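You operate a simulated robot arm through the tools that you are given. There is no shell and no other tool. Be economical: measure what you need, move in short steps, check, and stop when the job is done.

You are at the controls of a simulated two-armed robot. One attempt, no reset.

JOB
Pick up the yellow carton from the nozzle tester end of the back desk with one hand, pass it to the other hand and put it on the back desk top. Set down upright: carton.

The check looks at the end state, three seconds after you hand in, the way a careful person would. Anything else that was tipped, shoved, dropped, spilled or broken makes it a failure.

ROBOT AND FRAMES
Two 7-joint arms with three-finger grippers on one trunk, on a base that drives. Base frame: it is fixed to the floor where the robot stands at the start and does not move with it; the origin is under the middle of the robot, x ahead of it, y to its left, z up; the surface under the hand at the start is at about z = 754. Readings come in mm, rad, newtons and seconds.
The left shoulder is at the start at [99, 126, 1038], the right one opposite. With the tool pointing down near the work surface each hand reaches from about 400 to 880 mm from the robot's upright axis, wherever it stands, measured 20 degrees to its own side. Places, roughly: back desk top (58x25 cm) [440, -1180, 760]. Payload 2.94 kg a hand.
The TCP of each hand is the grasp point between the finger pads, 30 mm short of the fingertips. In the tool frame z runs along the fingers and y along their closing line. Largest opening 128 mm; the body of the gripper starts 93 mm behind the TCP.
Orientation is that of the tool frame in the base frame, as [roll, pitch, yaw] about the fixed x, y, z axes, in that order (R = Rz(yaw) Ry(pitch) Rx(roll)). With the fingers straight down and closing along the base's y, the tool's x points along the base's -x, its y along +y and its z along -z.

CONTROLS
- The arms move only by the tool servo_tool. It takes "left_motion", "right_motion" or both (then of equal length, played together; a hand with none holds still); each is a list of rows, each a list of 7 numbers: the shift along the tool's x, y, z in units of 20 mm (1.0 is 20 mm), then the turn, a rotation vector about the tool's x, y, z in units of 8 degrees (1.0 is 8 degrees), then the closure, from 0 (fully open) to 1 (shut). In form: [[x, y, z, rx, ry, rz, grip], ...]. A call has 1 to 20 rows; each row shifts and turns the commanded pose from where the row before left it, along the tool's axes as they then stand. A call with a number of a shift or a turn outside -1 to 1 is refused whole. Rows are played at 5 a second. More than 50 mm and 0.15 rad between two rows, or a gripper value outside its range, and nothing of the call is played. A pose out of reach is approached as far as the arm can. The call stops where the force on the tool passes 40 N (or 10 N more than at its start, if that is more) or the arm is blocked; 0.2 s more then pass. Each finger halts on what it meets, pressing with about 25 N; the grip force reading is that of the motor and also rises with nothing between the fingers. The clock runs only during rows and for 0.2 s after the last one: add rows that do not move to give the fingers time. It gives the time, the measured TCP pose, the force on the tool (base axes), the opening and the grip force at its end, in the units of the frame above (readings bear some noise), with the torque about the TCP (base axes, N m) and any sound that the robot's microphone picked up.
- Cameras (640 x 400 px; columns grow to the right, rows downward): "scene" is now at [233.8, -5.6, 1190.7]; the picture's right is [-0.06, -1.00, 0.00], its down [-0.63, 0.04, -0.77] and it looks along [0.77, -0.05, -0.63] (base axes); focal length 214 px, centre (320, 200). "left" rides on the left gripper at [69, 15, -120] in its tool frame; the picture's right is [-0.21, 0.98, 0.00], its down [-0.82, -0.18, -0.54] and it looks along [-0.53, -0.12, 0.84] (tool axes); focal length 251 px, centre (320, 200). "right" rides on the right gripper at [69, -15, -120] in its tool frame; the picture's right is [0.21, 0.98, 0.00], its down [-0.82, 0.18, -0.54] and it looks along [-0.53, 0.12, 0.84] (tool axes); focal length 251 px, centre (320, 200). There is no depth. A picture from a camera that has moved, and an enlarged one, comes with that camera's place and axes in the base frame and with its lens.
- snapshot(camera): a new picture of that camera. No time passes.
- move_column(by): slides the trunk up (or, below 0, down) by that many mm; the arms and the scene camera ride with it, the base frame stays. It gives what a move gives, with no picture.
- roll_base(legs): drives the robot by 1 to 6 legs, each [ahead, left, turn to the left] in mm, mm and rad, along the robot's own axes; the way and the turn of a leg run together, so that a leg with both is an arc; at most 1500 mm and 3.142 rad a leg. The arms and the cameras ride along, it lands a little off, and it stops where it bumps. It gives what a move gives.
- turn_head(pan, tilt): turns the head with the scene camera to pan (to the left, within 1.396 rad either way) and tilt (down, from -0.506 to 1.204), counted from straight ahead of the robot. It gives what a move gives.
- zoom(camera, box): a new picture of the part [left, top, right, bottom] of that camera's present view, enlarged. No time passes.
- finish_job(): hands the job in; it is judged then, once.

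Work in short steps. Places have to be worked out from the pictures, the camera data and where the tool is seen: move nearer, look again, correct. Check each grasp and each placing, and mend what went wrong. You have 120 turns and 108 pictures in all, those below and enlarged ones among them. Open the grippers and draw the arms clear of the work before you hand the job in, unless the task says otherwise; then end with one line.

The tools are called after "Emit:" as name(argument=value, ...) on one line, values as JSON. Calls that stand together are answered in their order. servo_tool: Moves the arms, as the interface text tells. Its arguments: {"type":"object","properties":{"left_motion":{"type":"array"},"right_motion":{"type":"array"}},"required":[]} The other tools are called the same way: move_column (by) slides the trunk up or down; roll_base (legs) drives the base; turn_head (pan, tilt) turns the head that bears the scene camera; snapshot (camera) takes a picture; zoom (camera, box) takes an enlarged picture of a part of a camera's view; finish_job () hands the job in.

At the start:

```text
t: 0.0
left_position: [583.5, 349.8, 1025.7]
left_orientation: [-3.141, -0.001, -3.141]
left_wrist_force: [-0.4, 0.0, 0.7]
left_wrist_torque: [-0.02, 0.0, 0.0]
left_finger_gap: 128.0
left_grasp_force: 0.1
right_position: [452.5, -183.8, 998.8]
right_orientation: [-3.141, 0.0, -3.14]
right_wrist_force: [-1.1, 0.4, -0.4]
right_wrist_torque: [-0.01, 0.02, -0.03]
right_finger_gap: 127.9
right_grasp_force: 0.0
trunk travel left (down, up): [-250.0, 297.0]
robot x, y, heading: [-1.1, -1.1, -0.0]
head pan, tilt: [-0.065, 0.686]
```

scene: 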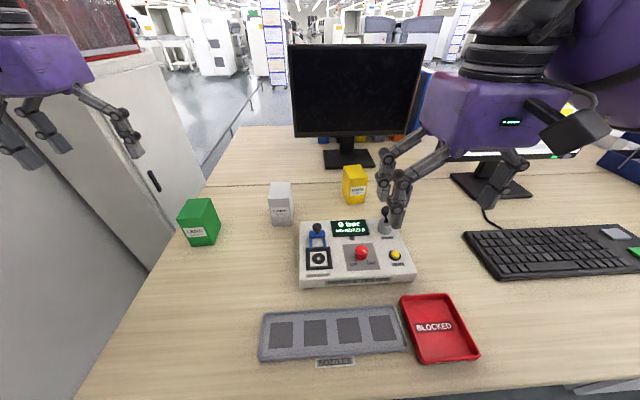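
right: 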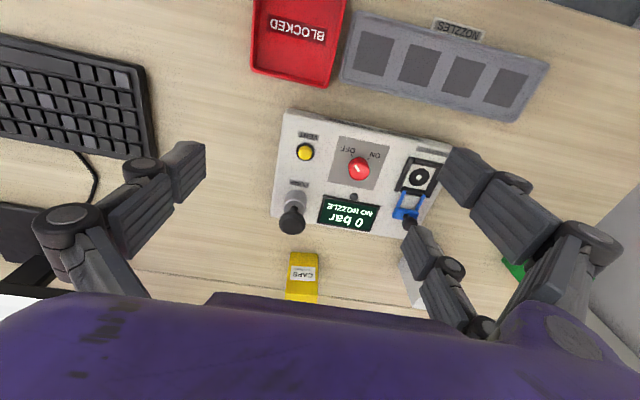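
left: 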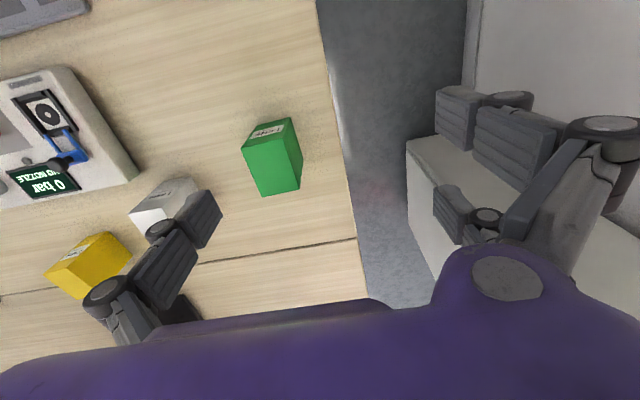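

The yellow carton stands behind the tester, at about [765, -150]. I'll zoom in on it and then look to the right at the back desk top.

Emit:
zoom(camera="scene", box=[240, 120, 440, 245])

Emit:
turn_head(pan=-1.2, tilt=0.5)

Emit:
snapshot(camera="scene")

```text
3.20 times, centred on (340, 182) of scene
camera zoom: at [233.8, -5.6, 1190.7], right [-0.06, -1.0, 0.0], down [-0.63, 0.04, -0.77], along [0.77, -0.05, -0.63], focal length 686 px, centre (256, 256)
```

zoom: 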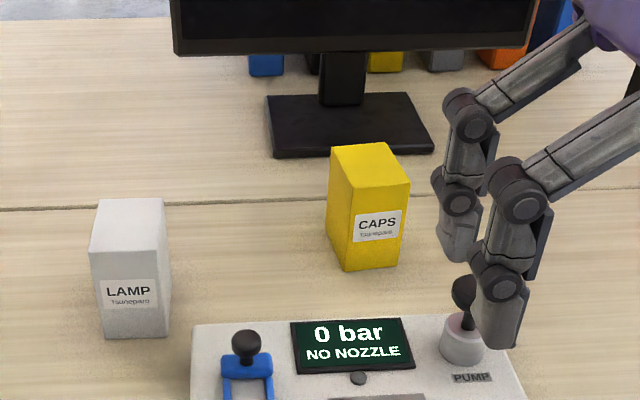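

```text
t: 1.4
left_position: [582.8, 350.8, 1026.0]
left_orientation: [3.141, 0.0, 3.141]
left_wrist_force: [-0.5, 0.1, -1.3]
left_wrist_torque: [-0.02, 0.02, 0.01]
left_finger_gap: 128.0
left_grasp_force: 0.1
right_position: [452.7, -184.2, 998.7]
right_orientation: [3.14, 0.0, -3.141]
right_wrist_force: [-0.1, 0.8, 0.3]
right_wrist_torque: [0.0, 0.01, 0.03]
right_finger_gap: 128.2
right_grasp_force: 0.1
trunk travel left (down, up): [-250.0, 297.0]
robot x, y, heading: [2.5, 1.5, 0.0]
head pan, tilt: [-1.201, 0.499]
```

```text
103 pictures are left
camera scene: at [181.5, -84.9, 1207.1], right [-0.93, -0.36, 0.0], down [-0.17, 0.45, -0.88], along [0.32, -0.82, -0.48], focal length 214 px, centre (320, 200)
```

scene: 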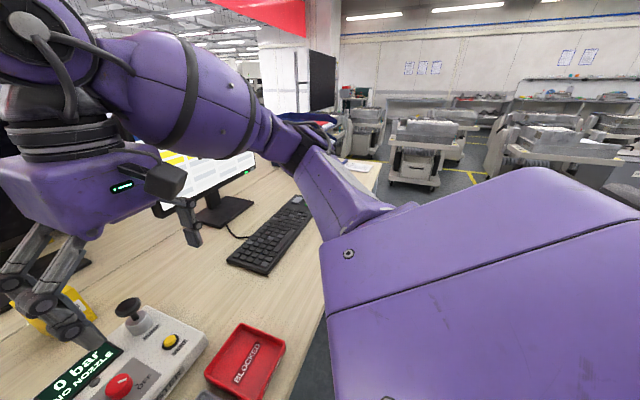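

The carton measures roughly 58 (y) x 50 (x) x 93 mm and is centred near [769, -148], turned a few degrees. I'll bring the open right hand forward above it, staying high, and look again.

Emit:
servo_tool(right_motion=[[-1, 0.15, 0, 0, 0, 0, 0], [-1, 0.15, 0, 0, 0, 0, 0], [-1, 0.15, 0, 0, 0, 0, 0], [-1, 0.15, 0, 0, 0, 0, 0], [-1, 0.15, 0, 0, 0, 0, 0], [-1, 0.15, 0, 0, 0, 0, 0], [-1, 0.15, 0, 0, 0, 0, 0], [-1, 0.15, 0, 0, 0, 0, 0], [-1, 0.15, 0, 0, 0, 0, 0], [-1, 0.15, 0, 0, 0, 0, 0], [-1, 0.15, 0, 0, 0, 0, 0], [-1, 0.15, 0, 0, 0, 0, 0], [0, 0, 0, 0, 0, 0, 0]])

Emit:
snapshot(camera="right")

Emit:
turn_head(pan=-0.2, tilt=0.6)

Emit:
snapshot(camera="scene")

```text
t: 4.2
left_position: [581.9, 349.6, 1025.6]
left_orientation: [-3.141, 0.001, 3.141]
left_wrist_force: [-0.3, -0.5, 0.5]
left_wrist_torque: [-0.01, 0.01, -0.01]
left_finger_gap: 128.2
left_grasp_force: 0.0
right_position: [690.7, -148.3, 997.7]
right_orientation: [3.141, 0.001, 3.14]
right_wrist_force: [-0.1, -0.2, 0.5]
right_wrist_torque: [0.02, -0.01, 0.01]
right_finger_gap: 128.4
right_grasp_force: 0.2
trunk travel left (down, up): [-250.0, 297.0]
robot x, y, heading: [0.8, -1.1, -0.004]
head pan, tilt: [-1.201, 0.499]
```

```text
102 pictures are left
camera right: at [623.2, -164.2, 1118.3], right [-0.21, 0.98, 0.0], down [0.82, 0.18, 0.54], along [0.53, 0.12, -0.84], focal length 251 px, centre (320, 200)
```

right: 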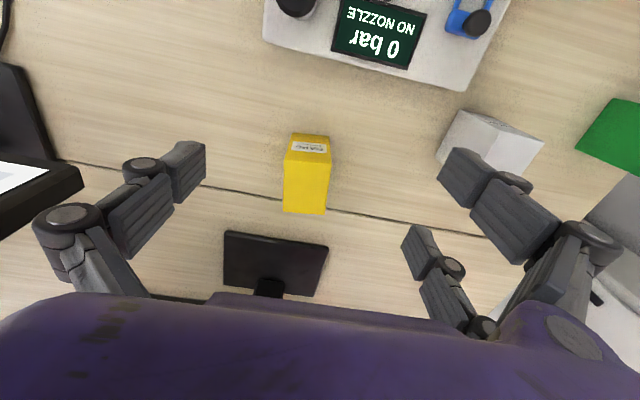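

```text
t: 5.4
left_position: [582.9, 349.3, 1024.6]
left_orientation: [-3.141, 0.002, 3.142]
left_wrist_force: [-0.9, -0.4, 0.1]
left_wrist_torque: [0.03, 0.0, -0.02]
left_finger_gap: 128.1
left_grasp_force: 0.0
right_position: [691.5, -148.2, 998.1]
right_orientation: [3.141, 0.002, -3.141]
right_wrist_force: [0.1, 0.3, 0.7]
right_wrist_torque: [-0.03, -0.03, -0.03]
right_finger_gap: 128.2
right_grasp_force: 0.1
trunk travel left (down, up): [-250.0, 297.0]
robot x, y, heading: [5.4, -0.8, -0.005]
head pan, tilt: [-0.201, 0.6]
```

```text
101 pictures are left
camera scene: at [235.1, -17.8, 1198.1], right [-0.2, -0.98, 0.0], down [-0.55, 0.11, -0.83], along [0.81, -0.17, -0.56], focal length 214 px, centre (320, 200)
```

scene: 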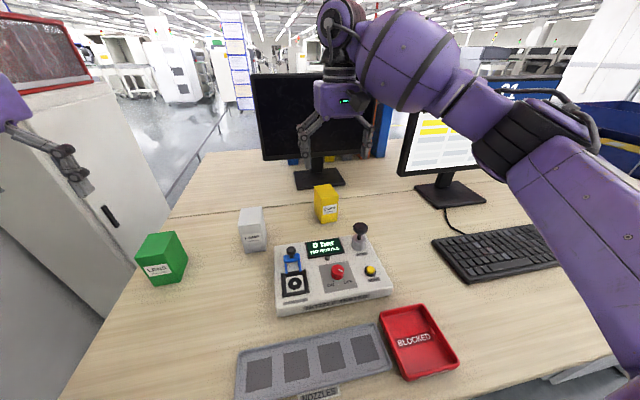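

Zooming in on the carton in the right-hand view for position and yaw.

Emit:
zoom(camera="right", box=[256, 120, 368, 230])

```text
3.64 times, centred on (312, 175) of right
camera zoom: at [623.2, -164.1, 1118.0], right [-0.21, 0.98, 0.0], down [0.82, 0.18, 0.54], along [0.53, 0.12, -0.84], focal length 914 px, centre (349, 291)
```

zoom: 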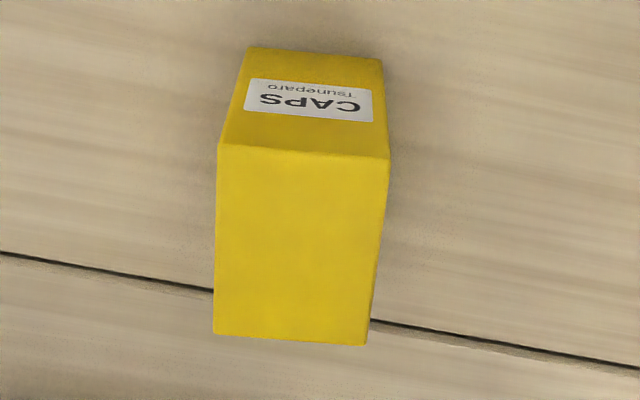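

The carton now measures about 55 (y) x 74 (x) x 95 mm, centred at [781, -146] and yawed about +6°. I'll centre the right hand above it, align the yaw and go down most of the way.

Emit:
servo_tool(right_motion=[[-0.9, 0, 0, 0, 0, 0, 0], [-0.9, 0, 0, 0, 0, 0, 0], [-0.9, 0.1, 0, 0, 0, 0, 0], [-0.9, 0, 0, 0, 0, -0.4, 0], [-0.9, 0, 0, 0, 0, -0.4, 0], [0, 0, 1, 0, 0, 0, 0], [0, 0, 1, 0, 0, 0, 0], [0, 0, 1, 0, 0, 0, 0], [0, 0, 1, 0, 0, 0, 0], [0, 0, 1, 0, 0, 0, 0], [0, 0, 0, 0, 0, 0, 0]])

Emit:
snapshot(camera="right")

Emit:
zoom(camera="scene", box=[240, 80, 440, 280])

```text
t: 7.8
left_position: [582.4, 350.3, 1025.9]
left_orientation: [3.141, 0.001, 3.141]
left_wrist_force: [-0.3, -0.4, 0.3]
left_wrist_torque: [0.03, -0.02, 0.01]
left_finger_gap: 128.0
left_grasp_force: 0.0
right_position: [783.6, -146.9, 898.2]
right_orientation: [3.141, 0.003, -3.029]
right_wrist_force: [-0.1, -0.2, -0.6]
right_wrist_torque: [-0.02, 0.03, 0.01]
right_finger_gap: 128.1
right_grasp_force: 0.0
trunk travel left (down, up): [-250.0, 297.0]
robot x, y, heading: [0.1, 0.9, 0.001]
head pan, tilt: [-0.201, 0.6]
```

```text
99 pictures are left
camera right: at [716.0, -169.0, 1018.4], right [-0.32, 0.95, 0.0], down [0.8, 0.27, 0.54], along [0.51, 0.17, -0.84], focal length 251 px, centre (320, 200)
```

right: 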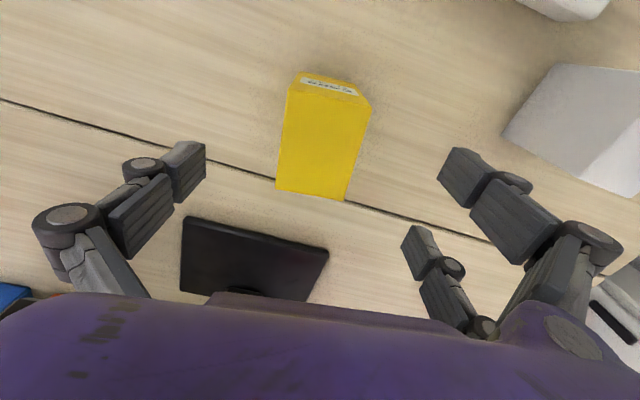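

```text
2.00 times, centred on (340, 180) of scene
camera zoom: at [234.9, -17.6, 1198.1], right [-0.2, -0.98, 0.0], down [-0.55, 0.11, -0.83], along [0.81, -0.16, -0.56], focal length 429 px, centre (280, 240)
```

zoom: 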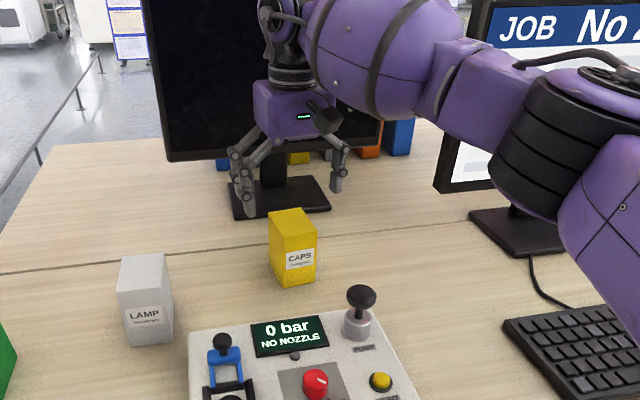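

Hand is centred over the carton and the alignment is good. I'll go down to TCP z ≈ 823 and close.

Emit:
servo_tool(right_motion=[[0, 0, 0.94, 0, 0, 0, 0], [0, 0, 0.94, 0, 0, 0, 0], [0, 0, 0.94, 0, 0, 0, 0], [0, 0, 0.94, 0, 0, 0, 0], [0, 0, 0, 0, 0, 0, 0]])

Emit:
snapshot(camera="right")

```text
t: 9.0
left_position: [583.6, 351.0, 1025.4]
left_orientation: [3.141, 0.0, -3.141]
left_wrist_force: [0.1, 0.3, -0.2]
left_wrist_torque: [-0.01, 0.01, -0.02]
left_finger_gap: 128.0
left_grasp_force: 0.1
right_position: [781.4, -145.2, 825.0]
right_orientation: [3.14, 0.002, -3.03]
right_wrist_force: [0.7, 0.6, -0.9]
right_wrist_torque: [0.01, -0.03, 0.01]
right_finger_gap: 127.9
right_grasp_force: 0.0
trunk travel left (down, up): [-250.0, 297.0]
robot x, y, heading: [-0.1, -0.1, 0.006]
head pan, tilt: [-0.201, 0.6]
```

```text
97 pictures are left
camera right: at [715.4, -167.7, 944.4], right [-0.32, 0.95, 0.0], down [0.8, 0.27, 0.54], along [0.51, 0.17, -0.84], focal length 251 px, centre (320, 200)
```

right: 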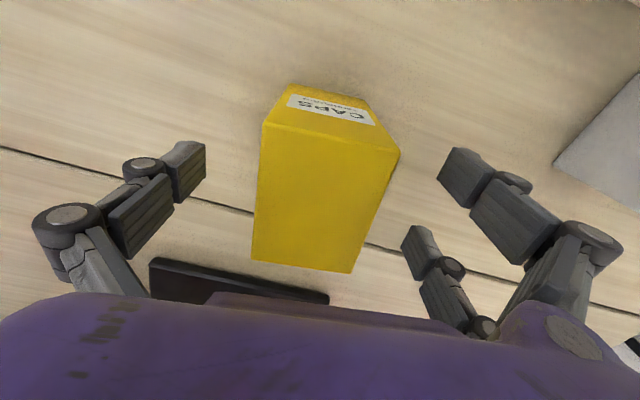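

Clear on both sides; closing the right gripper now.

Emit:
servo_tool(right_motion=[[0, 0, 0, 0, 0, 0, 0.5], [0, 0, 0, 0, 0, 0, 0.8], [0, 0, 0, 0, 0, 0, 1], [0, 0, 0, 0, 0, 0, 1], [0, 0, 0, 0, 0, 0, 1]])

Emit:
snapshot(camera="right")

```text
t: 10.2
left_position: [581.2, 349.6, 1025.6]
left_orientation: [3.141, -0.001, 3.141]
left_wrist_force: [-0.4, -0.9, -0.5]
left_wrist_torque: [-0.01, 0.0, 0.03]
left_finger_gap: 128.1
left_grasp_force: 0.0
right_position: [782.3, -145.3, 824.0]
right_orientation: [-3.141, 0.002, -3.03]
right_wrist_force: [0.7, -0.4, 0.4]
right_wrist_torque: [-0.03, 0.02, -0.03]
right_finger_gap: 55.3
right_grasp_force: 24.4
trunk travel left (down, up): [-250.0, 297.0]
robot x, y, heading: [-0.2, -2.8, -0.004]
head pan, tilt: [-0.201, 0.6]
```

```text
96 pictures are left
camera right: at [715.5, -168.0, 944.6], right [-0.32, 0.95, 0.0], down [0.8, 0.27, 0.54], along [0.51, 0.17, -0.84], focal length 251 px, centre (320, 200)
```

right: 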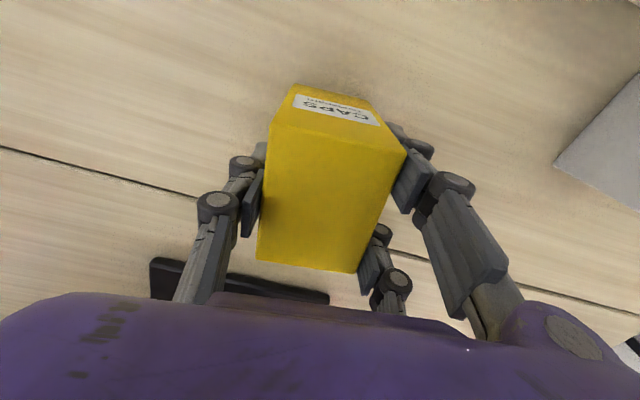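

The grip holds at 55 mm. To leave more room for the other hand I'll re-grip 13 mm higher and then lift.

Emit:
servo_tool(right_motion=[[0, 0, 0, 0, 0, 0, 0.3], [0, 0, 0, 0, 0, 0, 0.3], [0, 0, -0.6, 0, 0, 0, 0.3], [0, 0, 0, 0, 0, 0, 0.3], [0, 0, 0, 0, 0, 0, 0.6], [0, 0, 0, 0, 0, 0, 1], [0, 0, 0, 0, 0, 0, 1], [0, 0, 0, 0, 0, 0, 1], [0, 0, 0, 0, 0, 0, 1]])

Emit:
servo_tool(right_motion=[[0, 0, -0.5, 0, 0, 0, 1], [0, 0, -1, 0, 0, 0, 1], [0, 0, -1, 0, 0, 0, 1], [0, 0, -1, 0, 0, 0, 1], [0, 0, 0, 0, 0, 0, 1]])

Emit:
snapshot(camera="right")

Emit:
zoom(camera="scene", box=[240, 80, 440, 280])

```text
t: 12.2
left_position: [582.6, 350.2, 1025.5]
left_orientation: [-3.141, 0.0, 3.14]
left_wrist_force: [-0.4, -0.6, 0.2]
left_wrist_torque: [0.03, 0.01, 0.0]
left_finger_gap: 128.1
left_grasp_force: 0.1
right_position: [783.1, -145.4, 837.1]
right_orientation: [3.14, 0.002, -3.03]
right_wrist_force: [-1.1, -0.4, 0.2]
right_wrist_torque: [0.0, 0.01, -0.02]
right_finger_gap: 55.5
right_grasp_force: 24.7
trunk travel left (down, up): [-250.0, 297.0]
robot x, y, heading: [-1.2, -0.9, -0.004]
head pan, tilt: [-0.201, 0.6]
```

```text
t: 13.4
left_position: [583.5, 349.8, 1025.2]
left_orientation: [3.141, 0.0, 3.142]
left_wrist_force: [-0.6, 0.1, 0.5]
left_wrist_torque: [0.04, -0.01, 0.0]
left_finger_gap: 128.1
left_grasp_force: 0.1
right_position: [782.3, -144.4, 905.8]
right_orientation: [3.141, -0.001, -3.029]
right_wrist_force: [0.5, -0.5, -2.0]
right_wrist_torque: [0.01, 0.01, 0.01]
right_finger_gap: 55.4
right_grasp_force: 24.9
trunk travel left (down, up): [-250.0, 297.0]
robot x, y, heading: [-1.7, 1.8, -0.001]
head pan, tilt: [-0.201, 0.6]
```

```text
95 pictures are left
camera right: at [715.6, -167.5, 1025.5], right [-0.32, 0.95, 0.0], down [0.8, 0.27, 0.54], along [0.51, 0.17, -0.84], focal length 251 px, centre (320, 200)
```

right: 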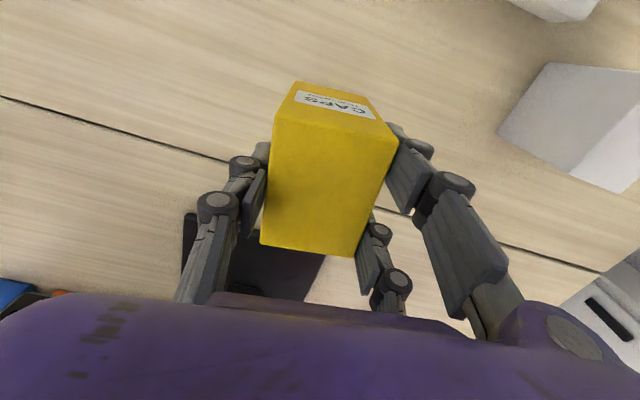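

```text
2.00 times, centred on (340, 180) of scene
camera zoom: at [235.5, -17.8, 1197.9], right [-0.2, -0.98, 0.0], down [-0.55, 0.11, -0.82], along [0.81, -0.16, -0.57], focal length 429 px, centre (280, 240)
```

zoom: 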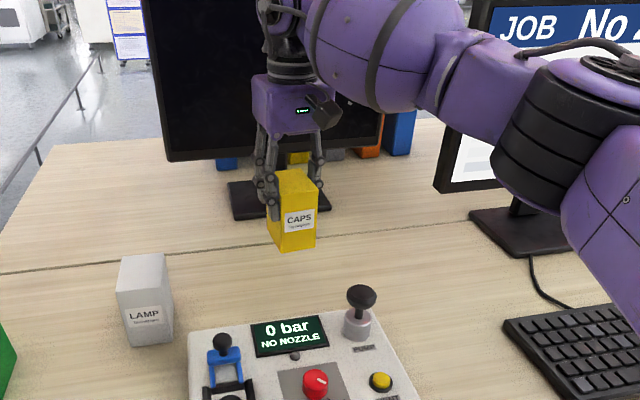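

Lifted cleanly, about 2 N. I'll raise it more, square the yaw and bring it in front of the robot to about [560, 20] for the hand-over.

Emit:
servo_tool(right_motion=[[0, 0, -1, 0, 0, 0.4, 1], [0, 0, -1, 0, 0, 0.4, 1], [0, 0, -1, 0, 0, 0, 1], [0, 0, -1, 0, 0, 0, 1], [0, 0, -1, 0, 0, 0, 1], [0.9, 0.6, 0, 0, 0, 0, 1], [0.9, 0.6, 0, 0, 0, 0, 1], [0.9, 0.6, 0, 0, 0, 0, 1], [0.9, 0.6, 0, 0, 0, 0, 1], [0.9, 0.6, 0, 0, 0, 0, 1], [0.9, 0.7, 0, 0, 0, 0, 1], [0.9, 0.7, 0, 0, 0, 0, 1], [0.9, 0.7, 0, 0, 0, 0, 1], [0.9, 0.7, 0, 0, 0, 0, 1], [0.9, 0.7, 0, 0, 0, 0, 1], [0.9, 0.7, 0, 0, 0, 0, 1], [0.9, 0.7, 0, 0, 0, 0, 1], [0, 0, 0, 0, 0, 0, 1]])

Emit:
turn_head(pan=0.15, tilt=0.55)

Emit:
snapshot(camera="scene")

Emit:
snapshot(camera="left")

```text
t: 17.2
left_position: [582.3, 349.3, 1024.3]
left_orientation: [-3.14, 0.0, 3.14]
left_wrist_force: [-0.5, 0.3, -0.2]
left_wrist_torque: [-0.01, -0.01, 0.01]
left_finger_gap: 128.0
left_grasp_force: 0.0
right_position: [565.2, 11.9, 1004.4]
right_orientation: [3.14, 0.001, -3.141]
right_wrist_force: [-0.1, 0.6, -1.5]
right_wrist_torque: [0.02, -0.04, -0.02]
right_finger_gap: 55.2
right_grasp_force: 25.2
trunk travel left (down, up): [-250.0, 297.0]
robot x, y, heading: [-2.2, 2.5, 0.002]
head pan, tilt: [-0.201, 0.6]
```

```text
t: 18.1
left_position: [582.3, 349.5, 1025.6]
left_orientation: [3.141, 0.0, 3.141]
left_wrist_force: [0.1, 0.0, -0.1]
left_wrist_torque: [-0.02, 0.0, 0.02]
left_finger_gap: 128.0
left_grasp_force: 0.1
right_position: [566.1, 12.9, 1004.5]
right_orientation: [-3.141, 0.001, -3.141]
right_wrist_force: [0.7, -0.4, -1.8]
right_wrist_torque: [0.01, 0.01, 0.02]
right_finger_gap: 55.4
right_grasp_force: 25.0
trunk travel left (down, up): [-250.0, 297.0]
robot x, y, heading: [-2.3, -0.1, -0.004]
head pan, tilt: [0.15, 0.55]
```

```text
93 pictures are left
camera scene: at [237.4, 13.2, 1202.5], right [0.15, -0.99, 0.0], down [-0.52, -0.08, -0.85], along [0.84, 0.13, -0.52], focal length 214 px, centre (320, 200)
```

scene: 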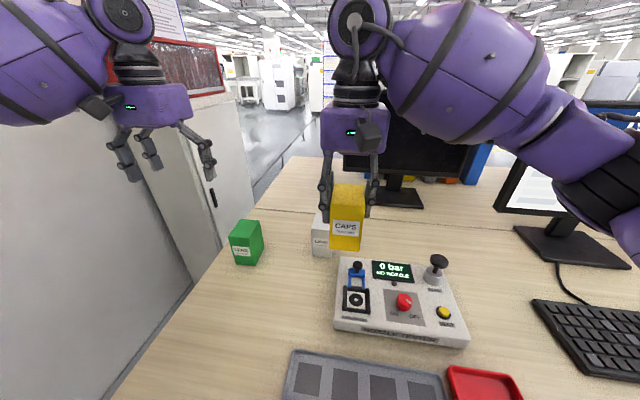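

```text
92 pictures are left
camera left: at [513.2, 364.7, 1146.0], right [0.21, 0.98, 0.0], down [0.82, -0.18, 0.54], along [0.53, -0.12, -0.84], focal length 251 px, centre (320, 200)
```

left: 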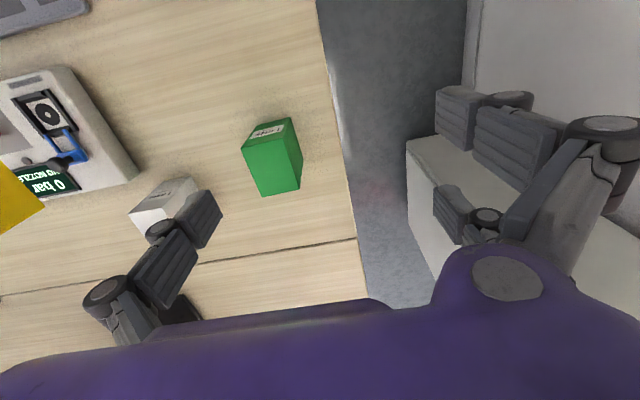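

Carton is held at about [566, 12], bottom z ≈ 921. The cabinet on the left crowds the left arm, so I want to hand over farther right; I'll check the right side and the floor before driving.

Emit:
turn_head(pan=-1.39, tilt=0.45)

Emit:
snapshot(camera="scene")

Emit:
turn_head(pan=-0.9, tilt=0.45)

Emit:
snapshot(camera="scene")

```text
t: 19.7
left_position: [581.6, 348.9, 1025.3]
left_orientation: [3.141, 0.001, -3.141]
left_wrist_force: [-0.2, -0.3, 0.6]
left_wrist_torque: [-0.03, -0.03, -0.01]
left_finger_gap: 128.1
left_grasp_force: 0.0
right_position: [566.2, 11.2, 1003.9]
right_orientation: [-3.141, 0.002, 3.141]
right_wrist_force: [-0.1, -0.3, -1.2]
right_wrist_torque: [0.0, 0.03, 0.03]
right_finger_gap: 55.6
right_grasp_force: 25.2
trunk travel left (down, up): [-250.0, 297.0]
robot x, y, heading: [-0.9, 0.7, 0.003]
head pan, tilt: [-1.389, 0.45]
```

```text
91 pictures are left
camera scene: at [165.2, -90.5, 1211.6], right [-0.98, -0.18, 0.0], down [-0.08, 0.43, -0.9], along [0.16, -0.89, -0.44], focal length 214 px, centre (320, 200)
```

scene: 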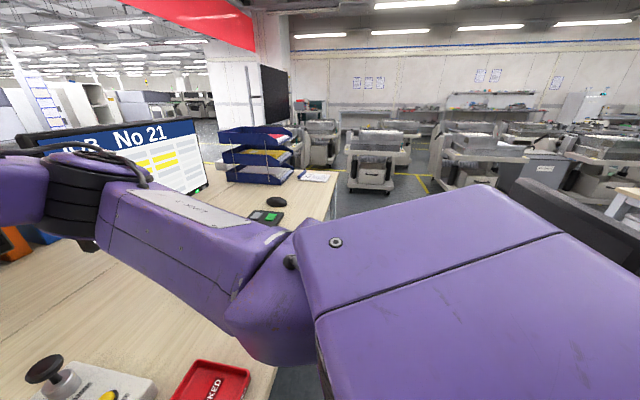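

```text
t: 20.6
left_position: [583.3, 349.1, 1025.5]
left_orientation: [-3.139, 0.001, 3.141]
left_wrist_force: [-0.3, 0.2, -0.4]
left_wrist_torque: [0.0, -0.04, 0.04]
left_finger_gap: 128.1
left_grasp_force: 0.1
right_position: [565.7, 12.4, 1004.1]
right_orientation: [3.14, 0.002, -3.142]
right_wrist_force: [0.1, -0.6, -1.9]
right_wrist_torque: [0.03, 0.06, 0.0]
right_finger_gap: 55.1
right_grasp_force: 25.0
trunk travel left (down, up): [-250.0, 297.0]
robot x, y, heading: [1.7, 1.6, 0.001]
head pan, tilt: [-0.901, 0.45]
```

```text
90 pictures are left
camera scene: at [205.6, -72.2, 1211.6], right [-0.78, -0.62, 0.0], down [-0.27, 0.34, -0.9], along [0.56, -0.71, -0.44], focal length 214 px, centre (320, 200)
```

scene: 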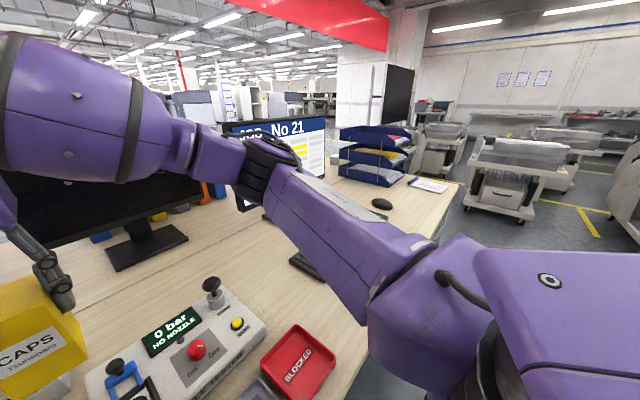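

The desk runs on to y ≈ -1400 with a mouse, a tall letter tray near [600-840, -1180] and a clipboard. I'll back off 250 mm first, then slide right 550 mm, which gives the arms space away from the cabinet.

Emit:
roll_base(legs=[[-250, 0, 0], [0, -550, 0]])

Emit:
turn_head(pan=-0.75, tilt=0.6)

Emit:
snapshot(camera="scene")

```text
t: 25.5
left_position: [334.6, 90.3, 1025.1]
left_orientation: [-3.14, 0.002, 3.14]
left_wrist_force: [0.5, -1.1, 0.4]
left_wrist_torque: [0.0, -0.01, 0.03]
left_finger_gap: 128.2
left_grasp_force: 0.0
right_position: [317.0, -245.4, 1003.7]
right_orientation: [-3.14, -0.001, 3.14]
right_wrist_force: [0.2, -0.9, -1.7]
right_wrist_torque: [-0.03, -0.01, -0.01]
right_finger_gap: 55.3
right_grasp_force: 25.0
trunk travel left (down, up): [-250.0, 297.0]
robot x, y, heading: [-247.0, -258.2, -0.001]
head pan, tilt: [-0.901, 0.45]
stopped in leg 2: the robot was blocked; the commanded pose is now the measured one
```

```text
t: 26.2
left_position: [334.3, 91.3, 1025.6]
left_orientation: [3.141, 0.001, 3.139]
left_wrist_force: [0.1, -0.2, 0.6]
left_wrist_torque: [0.01, -0.01, -0.02]
left_finger_gap: 128.0
left_grasp_force: 0.1
right_position: [317.1, -246.0, 1005.2]
right_orientation: [3.141, 0.002, 3.14]
right_wrist_force: [0.2, -0.8, -1.5]
right_wrist_torque: [-0.02, -0.01, -0.02]
right_finger_gap: 55.3
right_grasp_force: 24.8
trunk travel left (down, up): [-250.0, 297.0]
robot x, y, heading: [-249.7, -258.4, -0.005]
head pan, tilt: [-0.75, 0.6]
```

```text
89 pictures are left
camera scene: at [-35.8, -318.8, 1198.1], right [-0.68, -0.73, 0.0], down [-0.41, 0.39, -0.83], along [0.6, -0.56, -0.56], focal length 214 px, centre (320, 200)
```

scene: 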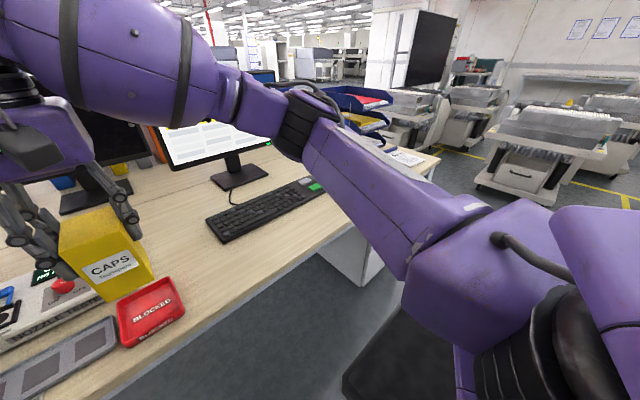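

Something low blocked the base, a dark object to the right. I'll look down that way to identify it.

Emit:
turn_head(pan=-1.1, tilt=1.15)

Emit:
snapshot(camera="scene")

Emit:
turn_head(pan=-0.6, tilt=1.1)

Emit:
snapshot(camera="scene")

```text
t: 27.1
left_position: [335.5, 91.3, 1025.2]
left_orientation: [-3.141, 0.001, 3.14]
left_wrist_force: [0.3, 0.4, -0.4]
left_wrist_torque: [-0.04, 0.0, -0.03]
left_finger_gap: 128.0
left_grasp_force: 0.0
right_position: [317.9, -246.7, 1003.6]
right_orientation: [-3.141, 0.0, 3.138]
right_wrist_force: [0.0, -0.5, -1.0]
right_wrist_torque: [0.04, 0.02, 0.04]
right_finger_gap: 55.2
right_grasp_force: 24.4
trunk travel left (down, up): [-250.0, 297.0]
robot x, y, heading: [-249.2, -257.9, -0.004]
head pan, tilt: [-1.1, 1.15]
```

```text
88 pictures are left
camera scene: at [-73.3, -311.2, 1156.4], right [-0.89, -0.45, 0.0], down [-0.41, 0.81, -0.41], along [0.18, -0.36, -0.91], focal length 214 px, centre (320, 200)
```

scene: 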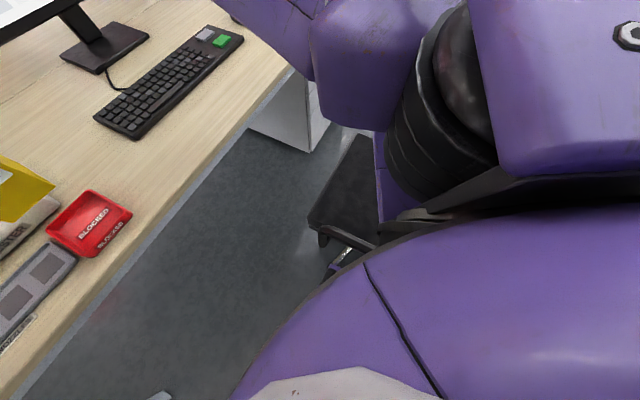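

```text
t: 28.1
left_position: [334.6, 91.2, 1024.3]
left_orientation: [3.141, 0.0, 3.14]
left_wrist_force: [-0.5, 0.9, 0.1]
left_wrist_torque: [-0.03, -0.07, -0.03]
left_finger_gap: 127.7
left_grasp_force: 0.1
right_position: [317.7, -246.7, 1004.1]
right_orientation: [-3.14, 0.002, 3.139]
right_wrist_force: [1.2, -0.2, -2.1]
right_wrist_torque: [0.02, 0.03, 0.05]
right_finger_gap: 55.4
right_grasp_force: 24.9
trunk travel left (down, up): [-250.0, 297.0]
robot x, y, heading: [-246.5, -257.0, -0.003]
head pan, tilt: [-0.6, 1.1]
```

```text
87 pictures are left
camera scene: at [-48.3, -293.9, 1159.4], right [-0.57, -0.82, 0.0], down [-0.73, 0.51, -0.45], along [0.37, -0.26, -0.89], focal length 214 px, centre (320, 200)
```

scene: 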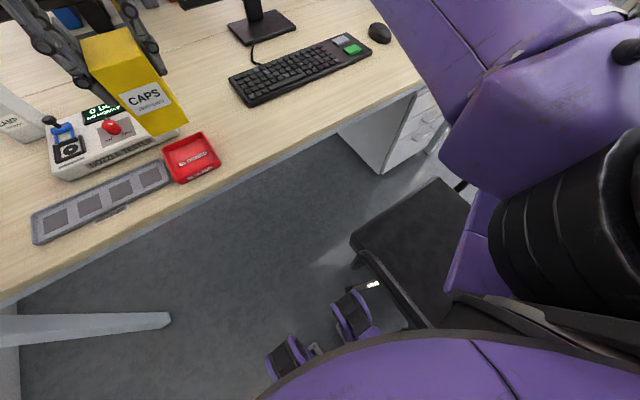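

It's an office chair, which the base touched, so I'll ease back off it to the left. Then I'll do the hand-over here: turn the left hand so its fingers point right and 35° below horizontal, closing along x.

Emit:
roll_base(legs=[[0, 80, 0]])

Emit:
servo_tool(left_motion=[[0, 0, 0, 0, 0, 0.94, 0], [0, 0, 0, 0, 0, 0.94, 0], [0, 0, 0, 0, 0, 0.94, 0], [0, 0, 0, 0, 0, 0.94, 0], [0, 0, 0, 0, 0, 0.94, 0], [0, 0, 0, 0, 0, 0.94, 0], [0, 0, 0, 0, 0, 0.94, 0], [0, 0, 0, 0, 0, 0.94, 0], [0, 0, 0, 0, 0, 0.94, 0], [0, 0, 0, 0, 0, 0.94, 0], [0, 0, 0, 0, 0, 0.94, 0], [0, 0, 0, 0, 0, 0.91, 0], [0, 0, 0, 0, 0, 0, 0]])

Emit:
servo_tool(left_motion=[[0, 0, 0, 0, -0.98, 0, 0], [0, 0, 0, 0, -0.98, 0, 0], [0, 0, 0, 0, -0.98, 0, 0], [0, 0, 0, 0, -0.98, 0, 0], [0, 0, 0, 0, -0.98, 0, 0], [0, 0, 0, 0, -0.98, 0, 0], [0, 0, 0, 0, -0.98, 0, 0], [0, 0, 0, 0, 0, 0, 0]])

Emit:
turn_head(pan=0.2, tilt=0.5)

Emit:
snapshot(camera="scene")

Emit:
snapshot(camera="left")

```text
t: 29.4
left_position: [336.1, 168.8, 1025.3]
left_orientation: [-3.142, -0.001, 3.139]
left_wrist_force: [0.6, -0.4, -0.6]
left_wrist_torque: [-0.03, -0.02, -0.01]
left_finger_gap: 128.1
left_grasp_force: 0.1
right_position: [316.4, -167.7, 1004.4]
right_orientation: [-3.14, 0.001, 3.138]
right_wrist_force: [0.5, 0.6, -0.5]
right_wrist_torque: [-0.02, 0.03, 0.02]
right_finger_gap: 55.6
right_grasp_force: 24.8
trunk travel left (down, up): [-250.0, 297.0]
robot x, y, heading: [-249.7, -181.7, 0.0]
head pan, tilt: [-0.6, 1.1]
```

```text
t: 32.2
left_position: [335.7, 169.0, 1025.3]
left_orientation: [-3.141, -0.001, 1.566]
left_wrist_force: [0.3, 0.2, 0.8]
left_wrist_torque: [0.02, 0.01, 0.02]
left_finger_gap: 127.9
left_grasp_force: 0.0
right_position: [317.9, -168.3, 1004.4]
right_orientation: [-3.14, 0.0, 3.137]
right_wrist_force: [-1.2, -0.3, -0.4]
right_wrist_torque: [0.0, 0.01, -0.02]
right_finger_gap: 55.3
right_grasp_force: 25.0
trunk travel left (down, up): [-250.0, 297.0]
robot x, y, heading: [-249.5, -175.6, -0.003]
head pan, tilt: [-0.6, 1.1]
```

```text
t: 34.0
left_position: [336.3, 169.4, 1025.2]
left_orientation: [3.142, 0.958, 1.569]
left_wrist_force: [-0.6, -1.3, -0.2]
left_wrist_torque: [0.0, 0.0, 0.02]
left_finger_gap: 127.9
left_grasp_force: 0.1
right_position: [316.9, -168.4, 1004.5]
right_orientation: [3.14, 0.001, 3.137]
right_wrist_force: [0.3, 0.4, -1.3]
right_wrist_torque: [0.02, -0.01, -0.01]
right_finger_gap: 55.4
right_grasp_force: 25.1
trunk travel left (down, up): [-250.0, 297.0]
robot x, y, heading: [-252.5, -177.6, -0.004]
head pan, tilt: [-0.6, 1.1]
```

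```text
t: 35.2
left_position: [335.9, 168.1, 1024.8]
left_orientation: [3.141, 0.957, 1.567]
left_wrist_force: [-0.2, -0.7, 0.6]
left_wrist_torque: [-0.05, 0.0, 0.02]
left_finger_gap: 127.8
left_grasp_force: 0.1
right_position: [317.6, -169.5, 1004.4]
right_orientation: [-3.141, 0.0, 3.138]
right_wrist_force: [0.4, 0.1, -0.6]
right_wrist_torque: [0.01, 0.0, -0.01]
right_finger_gap: 55.4
right_grasp_force: 24.7
trunk travel left (down, up): [-250.0, 297.0]
robot x, y, heading: [-245.5, -181.1, -0.004]
head pan, tilt: [0.201, 0.499]
```

```text
86 pictures are left
camera scene: at [-10.8, -162.0, 1207.0], right [0.2, -0.98, 0.0], down [-0.47, -0.09, -0.88], along [0.86, 0.17, -0.48], focal length 214 px, centre (320, 200)
```

scene: 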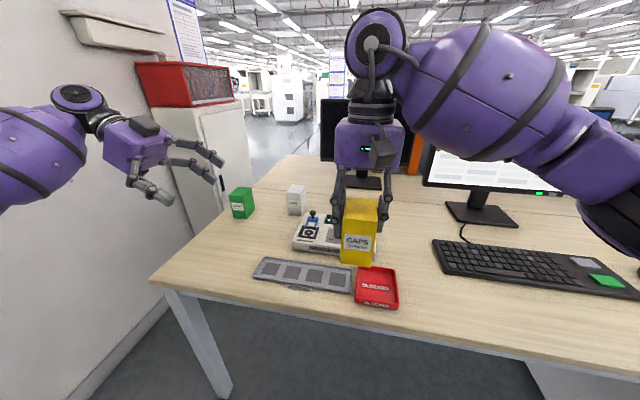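

```text
85 pictures are left
camera left: at [350.4, 306.1, 1038.0], right [0.98, -0.13, 0.18], down [-0.18, -0.03, 0.98], along [-0.12, -0.99, -0.05], focal length 251 px, centre (320, 200)
```

left: 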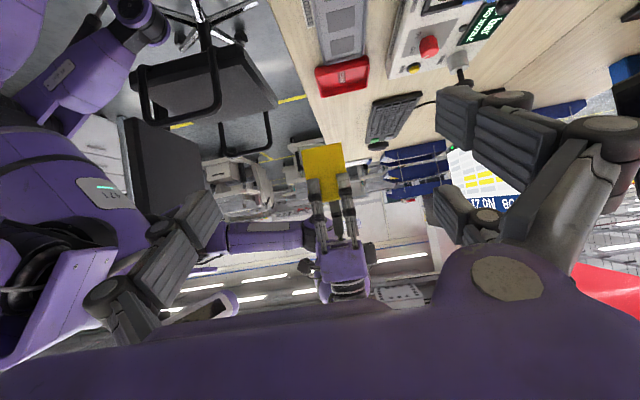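

The left hand has reached the required orientation. I'll bring it to a pre-grasp point 150 mm back along its approach line.

Emit:
servo_tool(left_motion=[[-0.85, -0.12, 0.95, 0, 0, 0, 0], [-0.85, -0.12, 0.95, 0, 0, 0, 0], [-0.85, -0.12, 0.95, 0, 0, 0, 0], [-0.85, -0.12, 0.95, 0, 0, 0, 0], [-0.85, -0.12, 0.95, 0, 0, 0, 0], [-0.85, -0.12, 0.95, 0, 0, 0, 0], [-0.85, -0.12, 0.95, 0, 0, 0, 0], [-0.85, -0.12, 0.95, 0, 0, 0, 0], [0, 0, 0, 0, 0, 0, 0]])

Emit:
snapshot(camera="scene")

Emit:
snapshot(camera="left")

```text
t: 37.2
left_position: [314.9, -32.3, 1051.3]
left_orientation: [-3.141, 0.958, 1.568]
left_wrist_force: [0.5, 0.2, 0.3]
left_wrist_torque: [0.01, 0.0, 0.04]
left_finger_gap: 127.9
left_grasp_force: 0.1
right_position: [318.3, -168.0, 1004.2]
right_orientation: [-3.14, 0.0, 3.138]
right_wrist_force: [0.4, 0.6, -1.6]
right_wrist_torque: [0.02, 0.0, 0.0]
right_finger_gap: 55.1
right_grasp_force: 24.6
trunk travel left (down, up): [-250.0, 297.0]
robot x, y, heading: [-248.5, -177.0, -0.005]
head pan, tilt: [0.201, 0.499]
```

```text
84 pictures are left
camera scene: at [-10.9, -161.6, 1207.1], right [0.2, -0.98, 0.0], down [-0.47, -0.09, -0.88], along [0.86, 0.17, -0.48], focal length 214 px, centre (320, 200)
```

scene: 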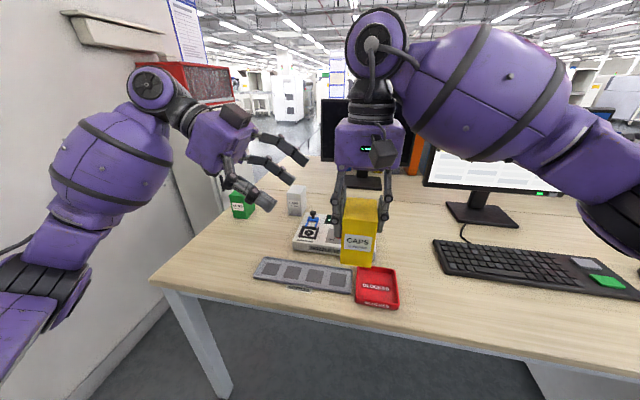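

```text
83 pictures are left
camera left: at [330.2, 104.1, 1063.3], right [0.98, -0.13, 0.18], down [-0.18, -0.03, 0.98], along [-0.12, -0.99, -0.05], focal length 251 px, centre (320, 200)
```

left: 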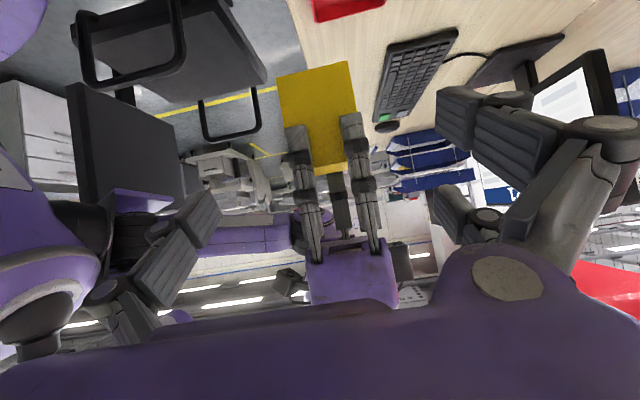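

The right fingers sit near the carton's edges, so I'll grip below their tips with left TCP z ≈ 950. I'll advance 100 of 160 mm and check.

Emit:
servo_tool(left_motion=[[0.11, 0.02, 1, 0, 0, 0, 0], [0.11, 0.02, 1, 0, 0, 0, 0], [0.11, 0.02, 1, 0, 0, 0, 0], [0.11, 0.02, 1, 0, 0, 0, 0], [0.11, 0.02, 1, 0, 0, 0, 0], [0, 0, 0, 0, 0, 0, 0]])

Emit:
snapshot(camera="left")

Emit:
zoom(camera="scene", box=[220, 80, 460, 290])

```text
t: 38.6
left_position: [317.8, -110.6, 982.8]
left_orientation: [3.141, 0.958, 1.568]
left_wrist_force: [-0.1, 0.8, 0.1]
left_wrist_torque: [-0.01, 0.0, 0.0]
left_finger_gap: 128.0
left_grasp_force: 0.1
right_position: [317.0, -168.3, 1004.5]
right_orientation: [3.142, 0.0, 3.139]
right_wrist_force: [0.7, -0.6, 0.2]
right_wrist_torque: [-0.04, 0.0, 0.03]
right_finger_gap: 55.0
right_grasp_force: 24.7
trunk travel left (down, up): [-250.0, 297.0]
robot x, y, heading: [-251.0, -178.4, -0.005]
head pan, tilt: [0.201, 0.499]
```

```text
82 pictures are left
camera left: at [332.0, 27.1, 995.7], right [0.98, -0.13, 0.18], down [-0.18, -0.03, 0.98], along [-0.12, -0.99, -0.05], focal length 251 px, centre (320, 200)
```

left: 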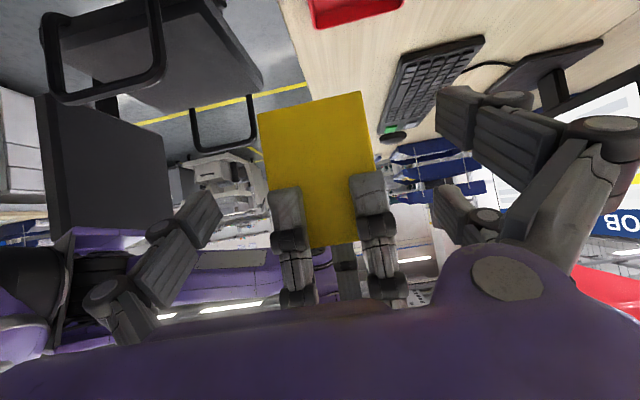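

```text
1.90 times, centred on (340, 185) of scene
camera zoom: at [-11.0, -161.8, 1207.1], right [0.2, -0.98, 0.0], down [-0.47, -0.09, -0.88], along [0.86, 0.17, -0.48], focal length 408 px, centre (282, 229)
```

zoom: 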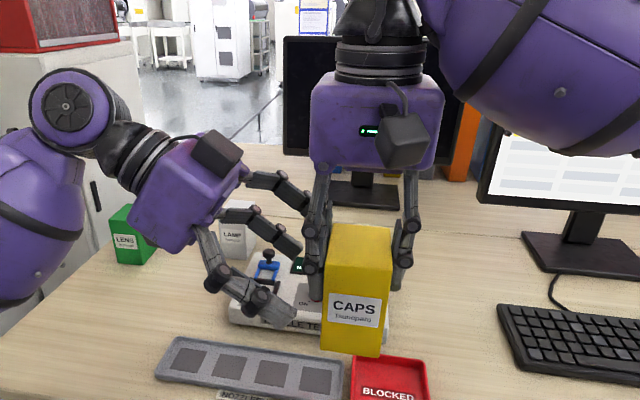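

A black box on the left hand's top side will pass close to the right hand's finger links. I'll flatten the approach to 30° and stop the TCP about 10 mm inside the carton face.

Emit:
servo_tool(left_motion=[[0, 0, 0, 0, 0, 0, 0], [0, 0, 0, 0, -0.62, 0, 0], [0.15, 0, 0.84, 0, 0, 0, 0], [0.15, 0, 0.84, 0, 0, 0, 0], [0.15, 0, 0.84, 0, 0, 0, 0], [0, 0, 0, 0, 0, 0, 0]])

Emit:
snapshot(camera="left")

Emit:
zoom(camera="scene", box=[220, 80, 460, 290])

```text
t: 40.0
left_position: [318.7, -149.2, 947.9]
left_orientation: [-3.14, 1.042, 1.57]
left_wrist_force: [-0.4, -0.2, 0.3]
left_wrist_torque: [0.0, -0.03, -0.02]
left_finger_gap: 128.0
left_grasp_force: 0.0
right_position: [318.2, -169.9, 1003.9]
right_orientation: [-3.141, 0.003, 3.14]
right_wrist_force: [0.2, -0.9, 0.4]
right_wrist_torque: [-0.02, -0.01, 0.0]
right_finger_gap: 55.3
right_grasp_force: 25.1
trunk travel left (down, up): [-250.0, 297.0]
robot x, y, heading: [-250.3, -177.1, -0.005]
head pan, tilt: [0.201, 0.499]
```

```text
80 pictures are left
camera left: at [332.6, -10.4, 950.6], right [0.98, -0.11, 0.19], down [-0.18, 0.06, 0.98], along [-0.12, -0.99, 0.03], focal length 251 px, centre (320, 200)
```

left: 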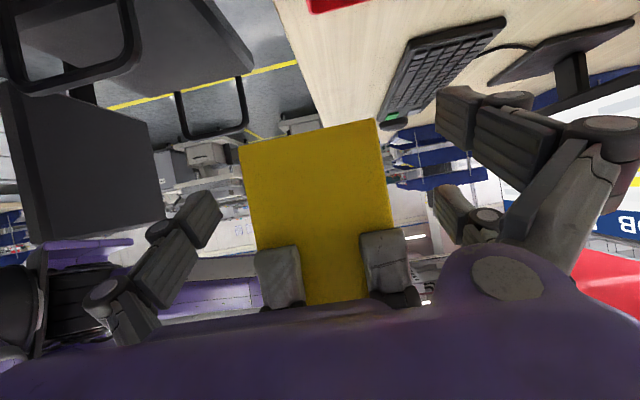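

```text
1.90 times, centred on (340, 185) of scene
camera zoom: at [-10.9, -161.8, 1207.1], right [0.2, -0.98, 0.0], down [-0.47, -0.09, -0.88], along [0.86, 0.17, -0.48], focal length 408 px, centre (282, 229)
```

zoom: 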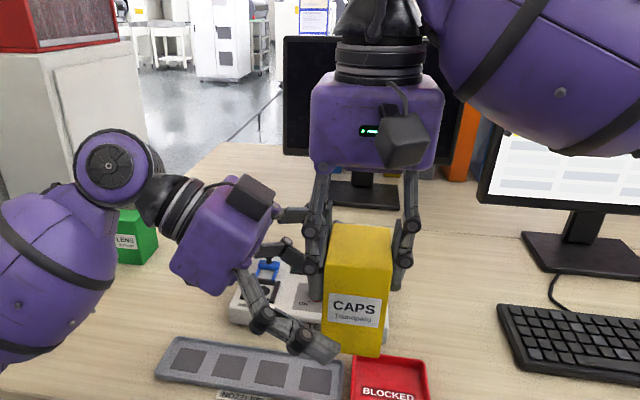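

Clear on all sides. Closing the left gripper on the carton's x faces while the right still holds.

Emit:
servo_tool(left_motion=[[0, 0, 0, 0, 0, 0, 0.2], [0, 0, 0, 0, 0, 0, 0.35], [0, 0, 0, 0, 0, 0, 0.5], [0, 0, 0, 0, 0, 0, 1], [0, 0, 0, 0, 0, 0, 1], [0, 0, 0, 0, 0, 0, 1]])

Emit:
snapshot(camera="left")

Emit:
zoom(camera="scene", box=[220, 80, 460, 290])

```text
t: 41.4
left_position: [316.9, -148.8, 949.5]
left_orientation: [-3.14, 1.042, 1.565]
left_wrist_force: [-17.0, 6.3, 3.2]
left_wrist_torque: [0.01, -0.12, -0.74]
left_finger_gap: 74.7
left_grasp_force: 25.0
right_position: [318.5, -170.1, 1004.1]
right_orientation: [-3.141, 0.0, 3.138]
right_wrist_force: [17.0, -6.3, -4.0]
right_wrist_torque: [-0.38, -0.77, 0.33]
right_finger_gap: 55.2
right_grasp_force: 25.1
trunk travel left (down, up): [-250.0, 297.0]
robot x, y, heading: [-249.9, -176.2, 0.002]
head pan, tilt: [0.201, 0.499]
```

```text
78 pictures are left
camera left: at [332.3, -10.6, 950.8], right [0.98, -0.11, 0.19], down [-0.18, 0.06, 0.98], along [-0.12, -0.99, 0.03], focal length 251 px, centre (320, 200)
```

left: 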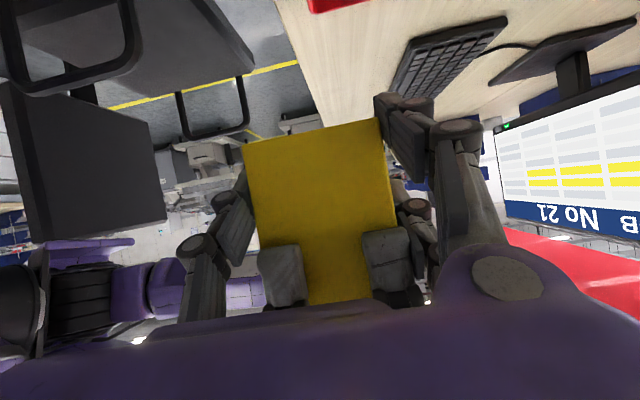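

```text
1.90 times, centred on (340, 185) of scene
camera zoom: at [-10.8, -161.9, 1207.1], right [0.2, -0.98, 0.0], down [-0.47, -0.09, -0.88], along [0.86, 0.17, -0.48], focal length 408 px, centre (282, 229)
```

zoom: 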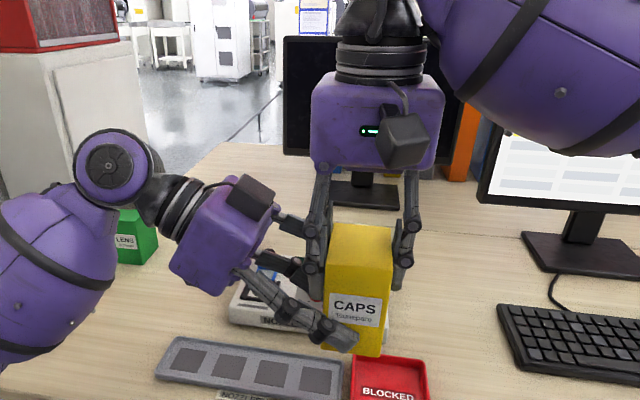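

Left grips the carton (74.7 mm) with a 17 N lateral preload, so I'll ease the left hand 2 mm toward -x and then open the right gripper.

Emit:
servo_tool(left_motion=[[0, -0.1, 0, 0, 0, 0, 1], [0, 0, 0, 0, 0, 0, 1]])

```text
t: 42.0
left_position: [316.3, -147.7, 950.4]
left_orientation: [-3.141, 1.044, 1.57]
left_wrist_force: [-7.1, 9.8, 0.6]
left_wrist_torque: [-0.27, 0.36, -0.64]
left_finger_gap: 74.3
left_grasp_force: 25.1
right_position: [316.8, -169.0, 1003.5]
right_orientation: [-3.139, -0.001, 3.137]
right_wrist_force: [7.2, -8.9, -2.1]
right_wrist_torque: [-0.24, -0.75, 0.56]
right_finger_gap: 55.4
right_grasp_force: 24.8
trunk travel left (down, up): [-250.0, 297.0]
robot x, y, heading: [-244.0, -178.1, -0.001]
head pan, tilt: [0.201, 0.499]
```

Preload has dropped. Opening the right gripper.

Emit:
servo_tool(right_motion=[[0, 0, 0, 0, 0, 0, 0.5], [0, 0, 0, 0, 0, 0, 0.3], [0, 0, 0, 0, 0, 0, 0.2], [0, 0, 0, 0, 0, 0, 0.2]], left_motion=[[0, 0, 0, 0, 0, 0, 1], [0, 0, 0, 0, 0, 0, 1], [0, 0, 0, 0, 0, 0, 1], [0, 0, 0, 0, 0, 0, 1]])

Emit:
snapshot(camera="right")

Emit:
zoom(camera="scene", box=[220, 80, 460, 290])

```text
t: 43.0
left_position: [317.5, -148.2, 950.4]
left_orientation: [-3.141, 1.047, 1.572]
left_wrist_force: [12.9, 5.7, 3.3]
left_wrist_torque: [-0.2, 0.64, -0.37]
left_finger_gap: 74.2
left_grasp_force: 25.2
right_position: [317.3, -168.7, 1004.4]
right_orientation: [-3.139, -0.002, 3.141]
right_wrist_force: [-13.1, -5.1, -3.2]
right_wrist_torque: [-0.15, 0.06, 0.62]
right_finger_gap: 97.8
right_grasp_force: 0.0
trunk travel left (down, up): [-250.0, 297.0]
robot x, y, heading: [-244.7, -181.1, -0.003]
head pan, tilt: [0.201, 0.499]
```

```text
76 pictures are left
camera right: at [247.9, -183.7, 1124.2], right [-0.21, 0.98, 0.0], down [0.82, 0.18, 0.54], along [0.53, 0.11, -0.84], focal length 251 px, centre (320, 200)
```

right: 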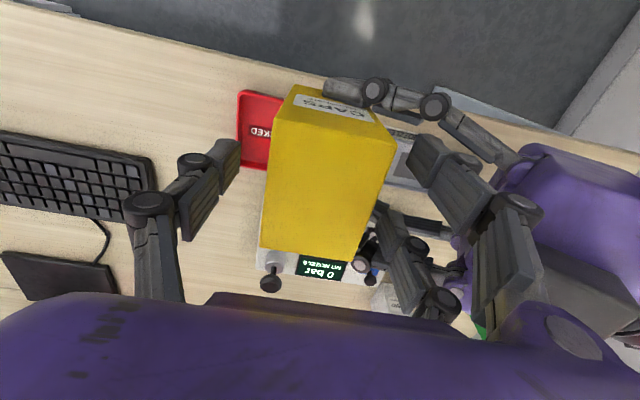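

```text
1.90 times, centred on (340, 185) of scene
camera zoom: at [-10.8, -162.0, 1207.1], right [0.2, -0.98, 0.0], down [-0.47, -0.09, -0.88], along [0.86, 0.17, -0.48], focal length 408 px, centre (282, 229)
```

zoom: 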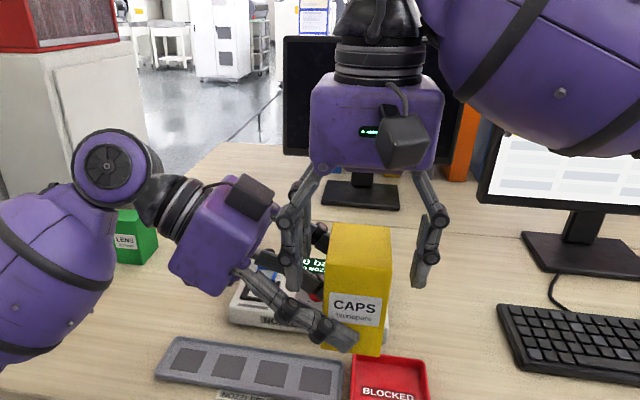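

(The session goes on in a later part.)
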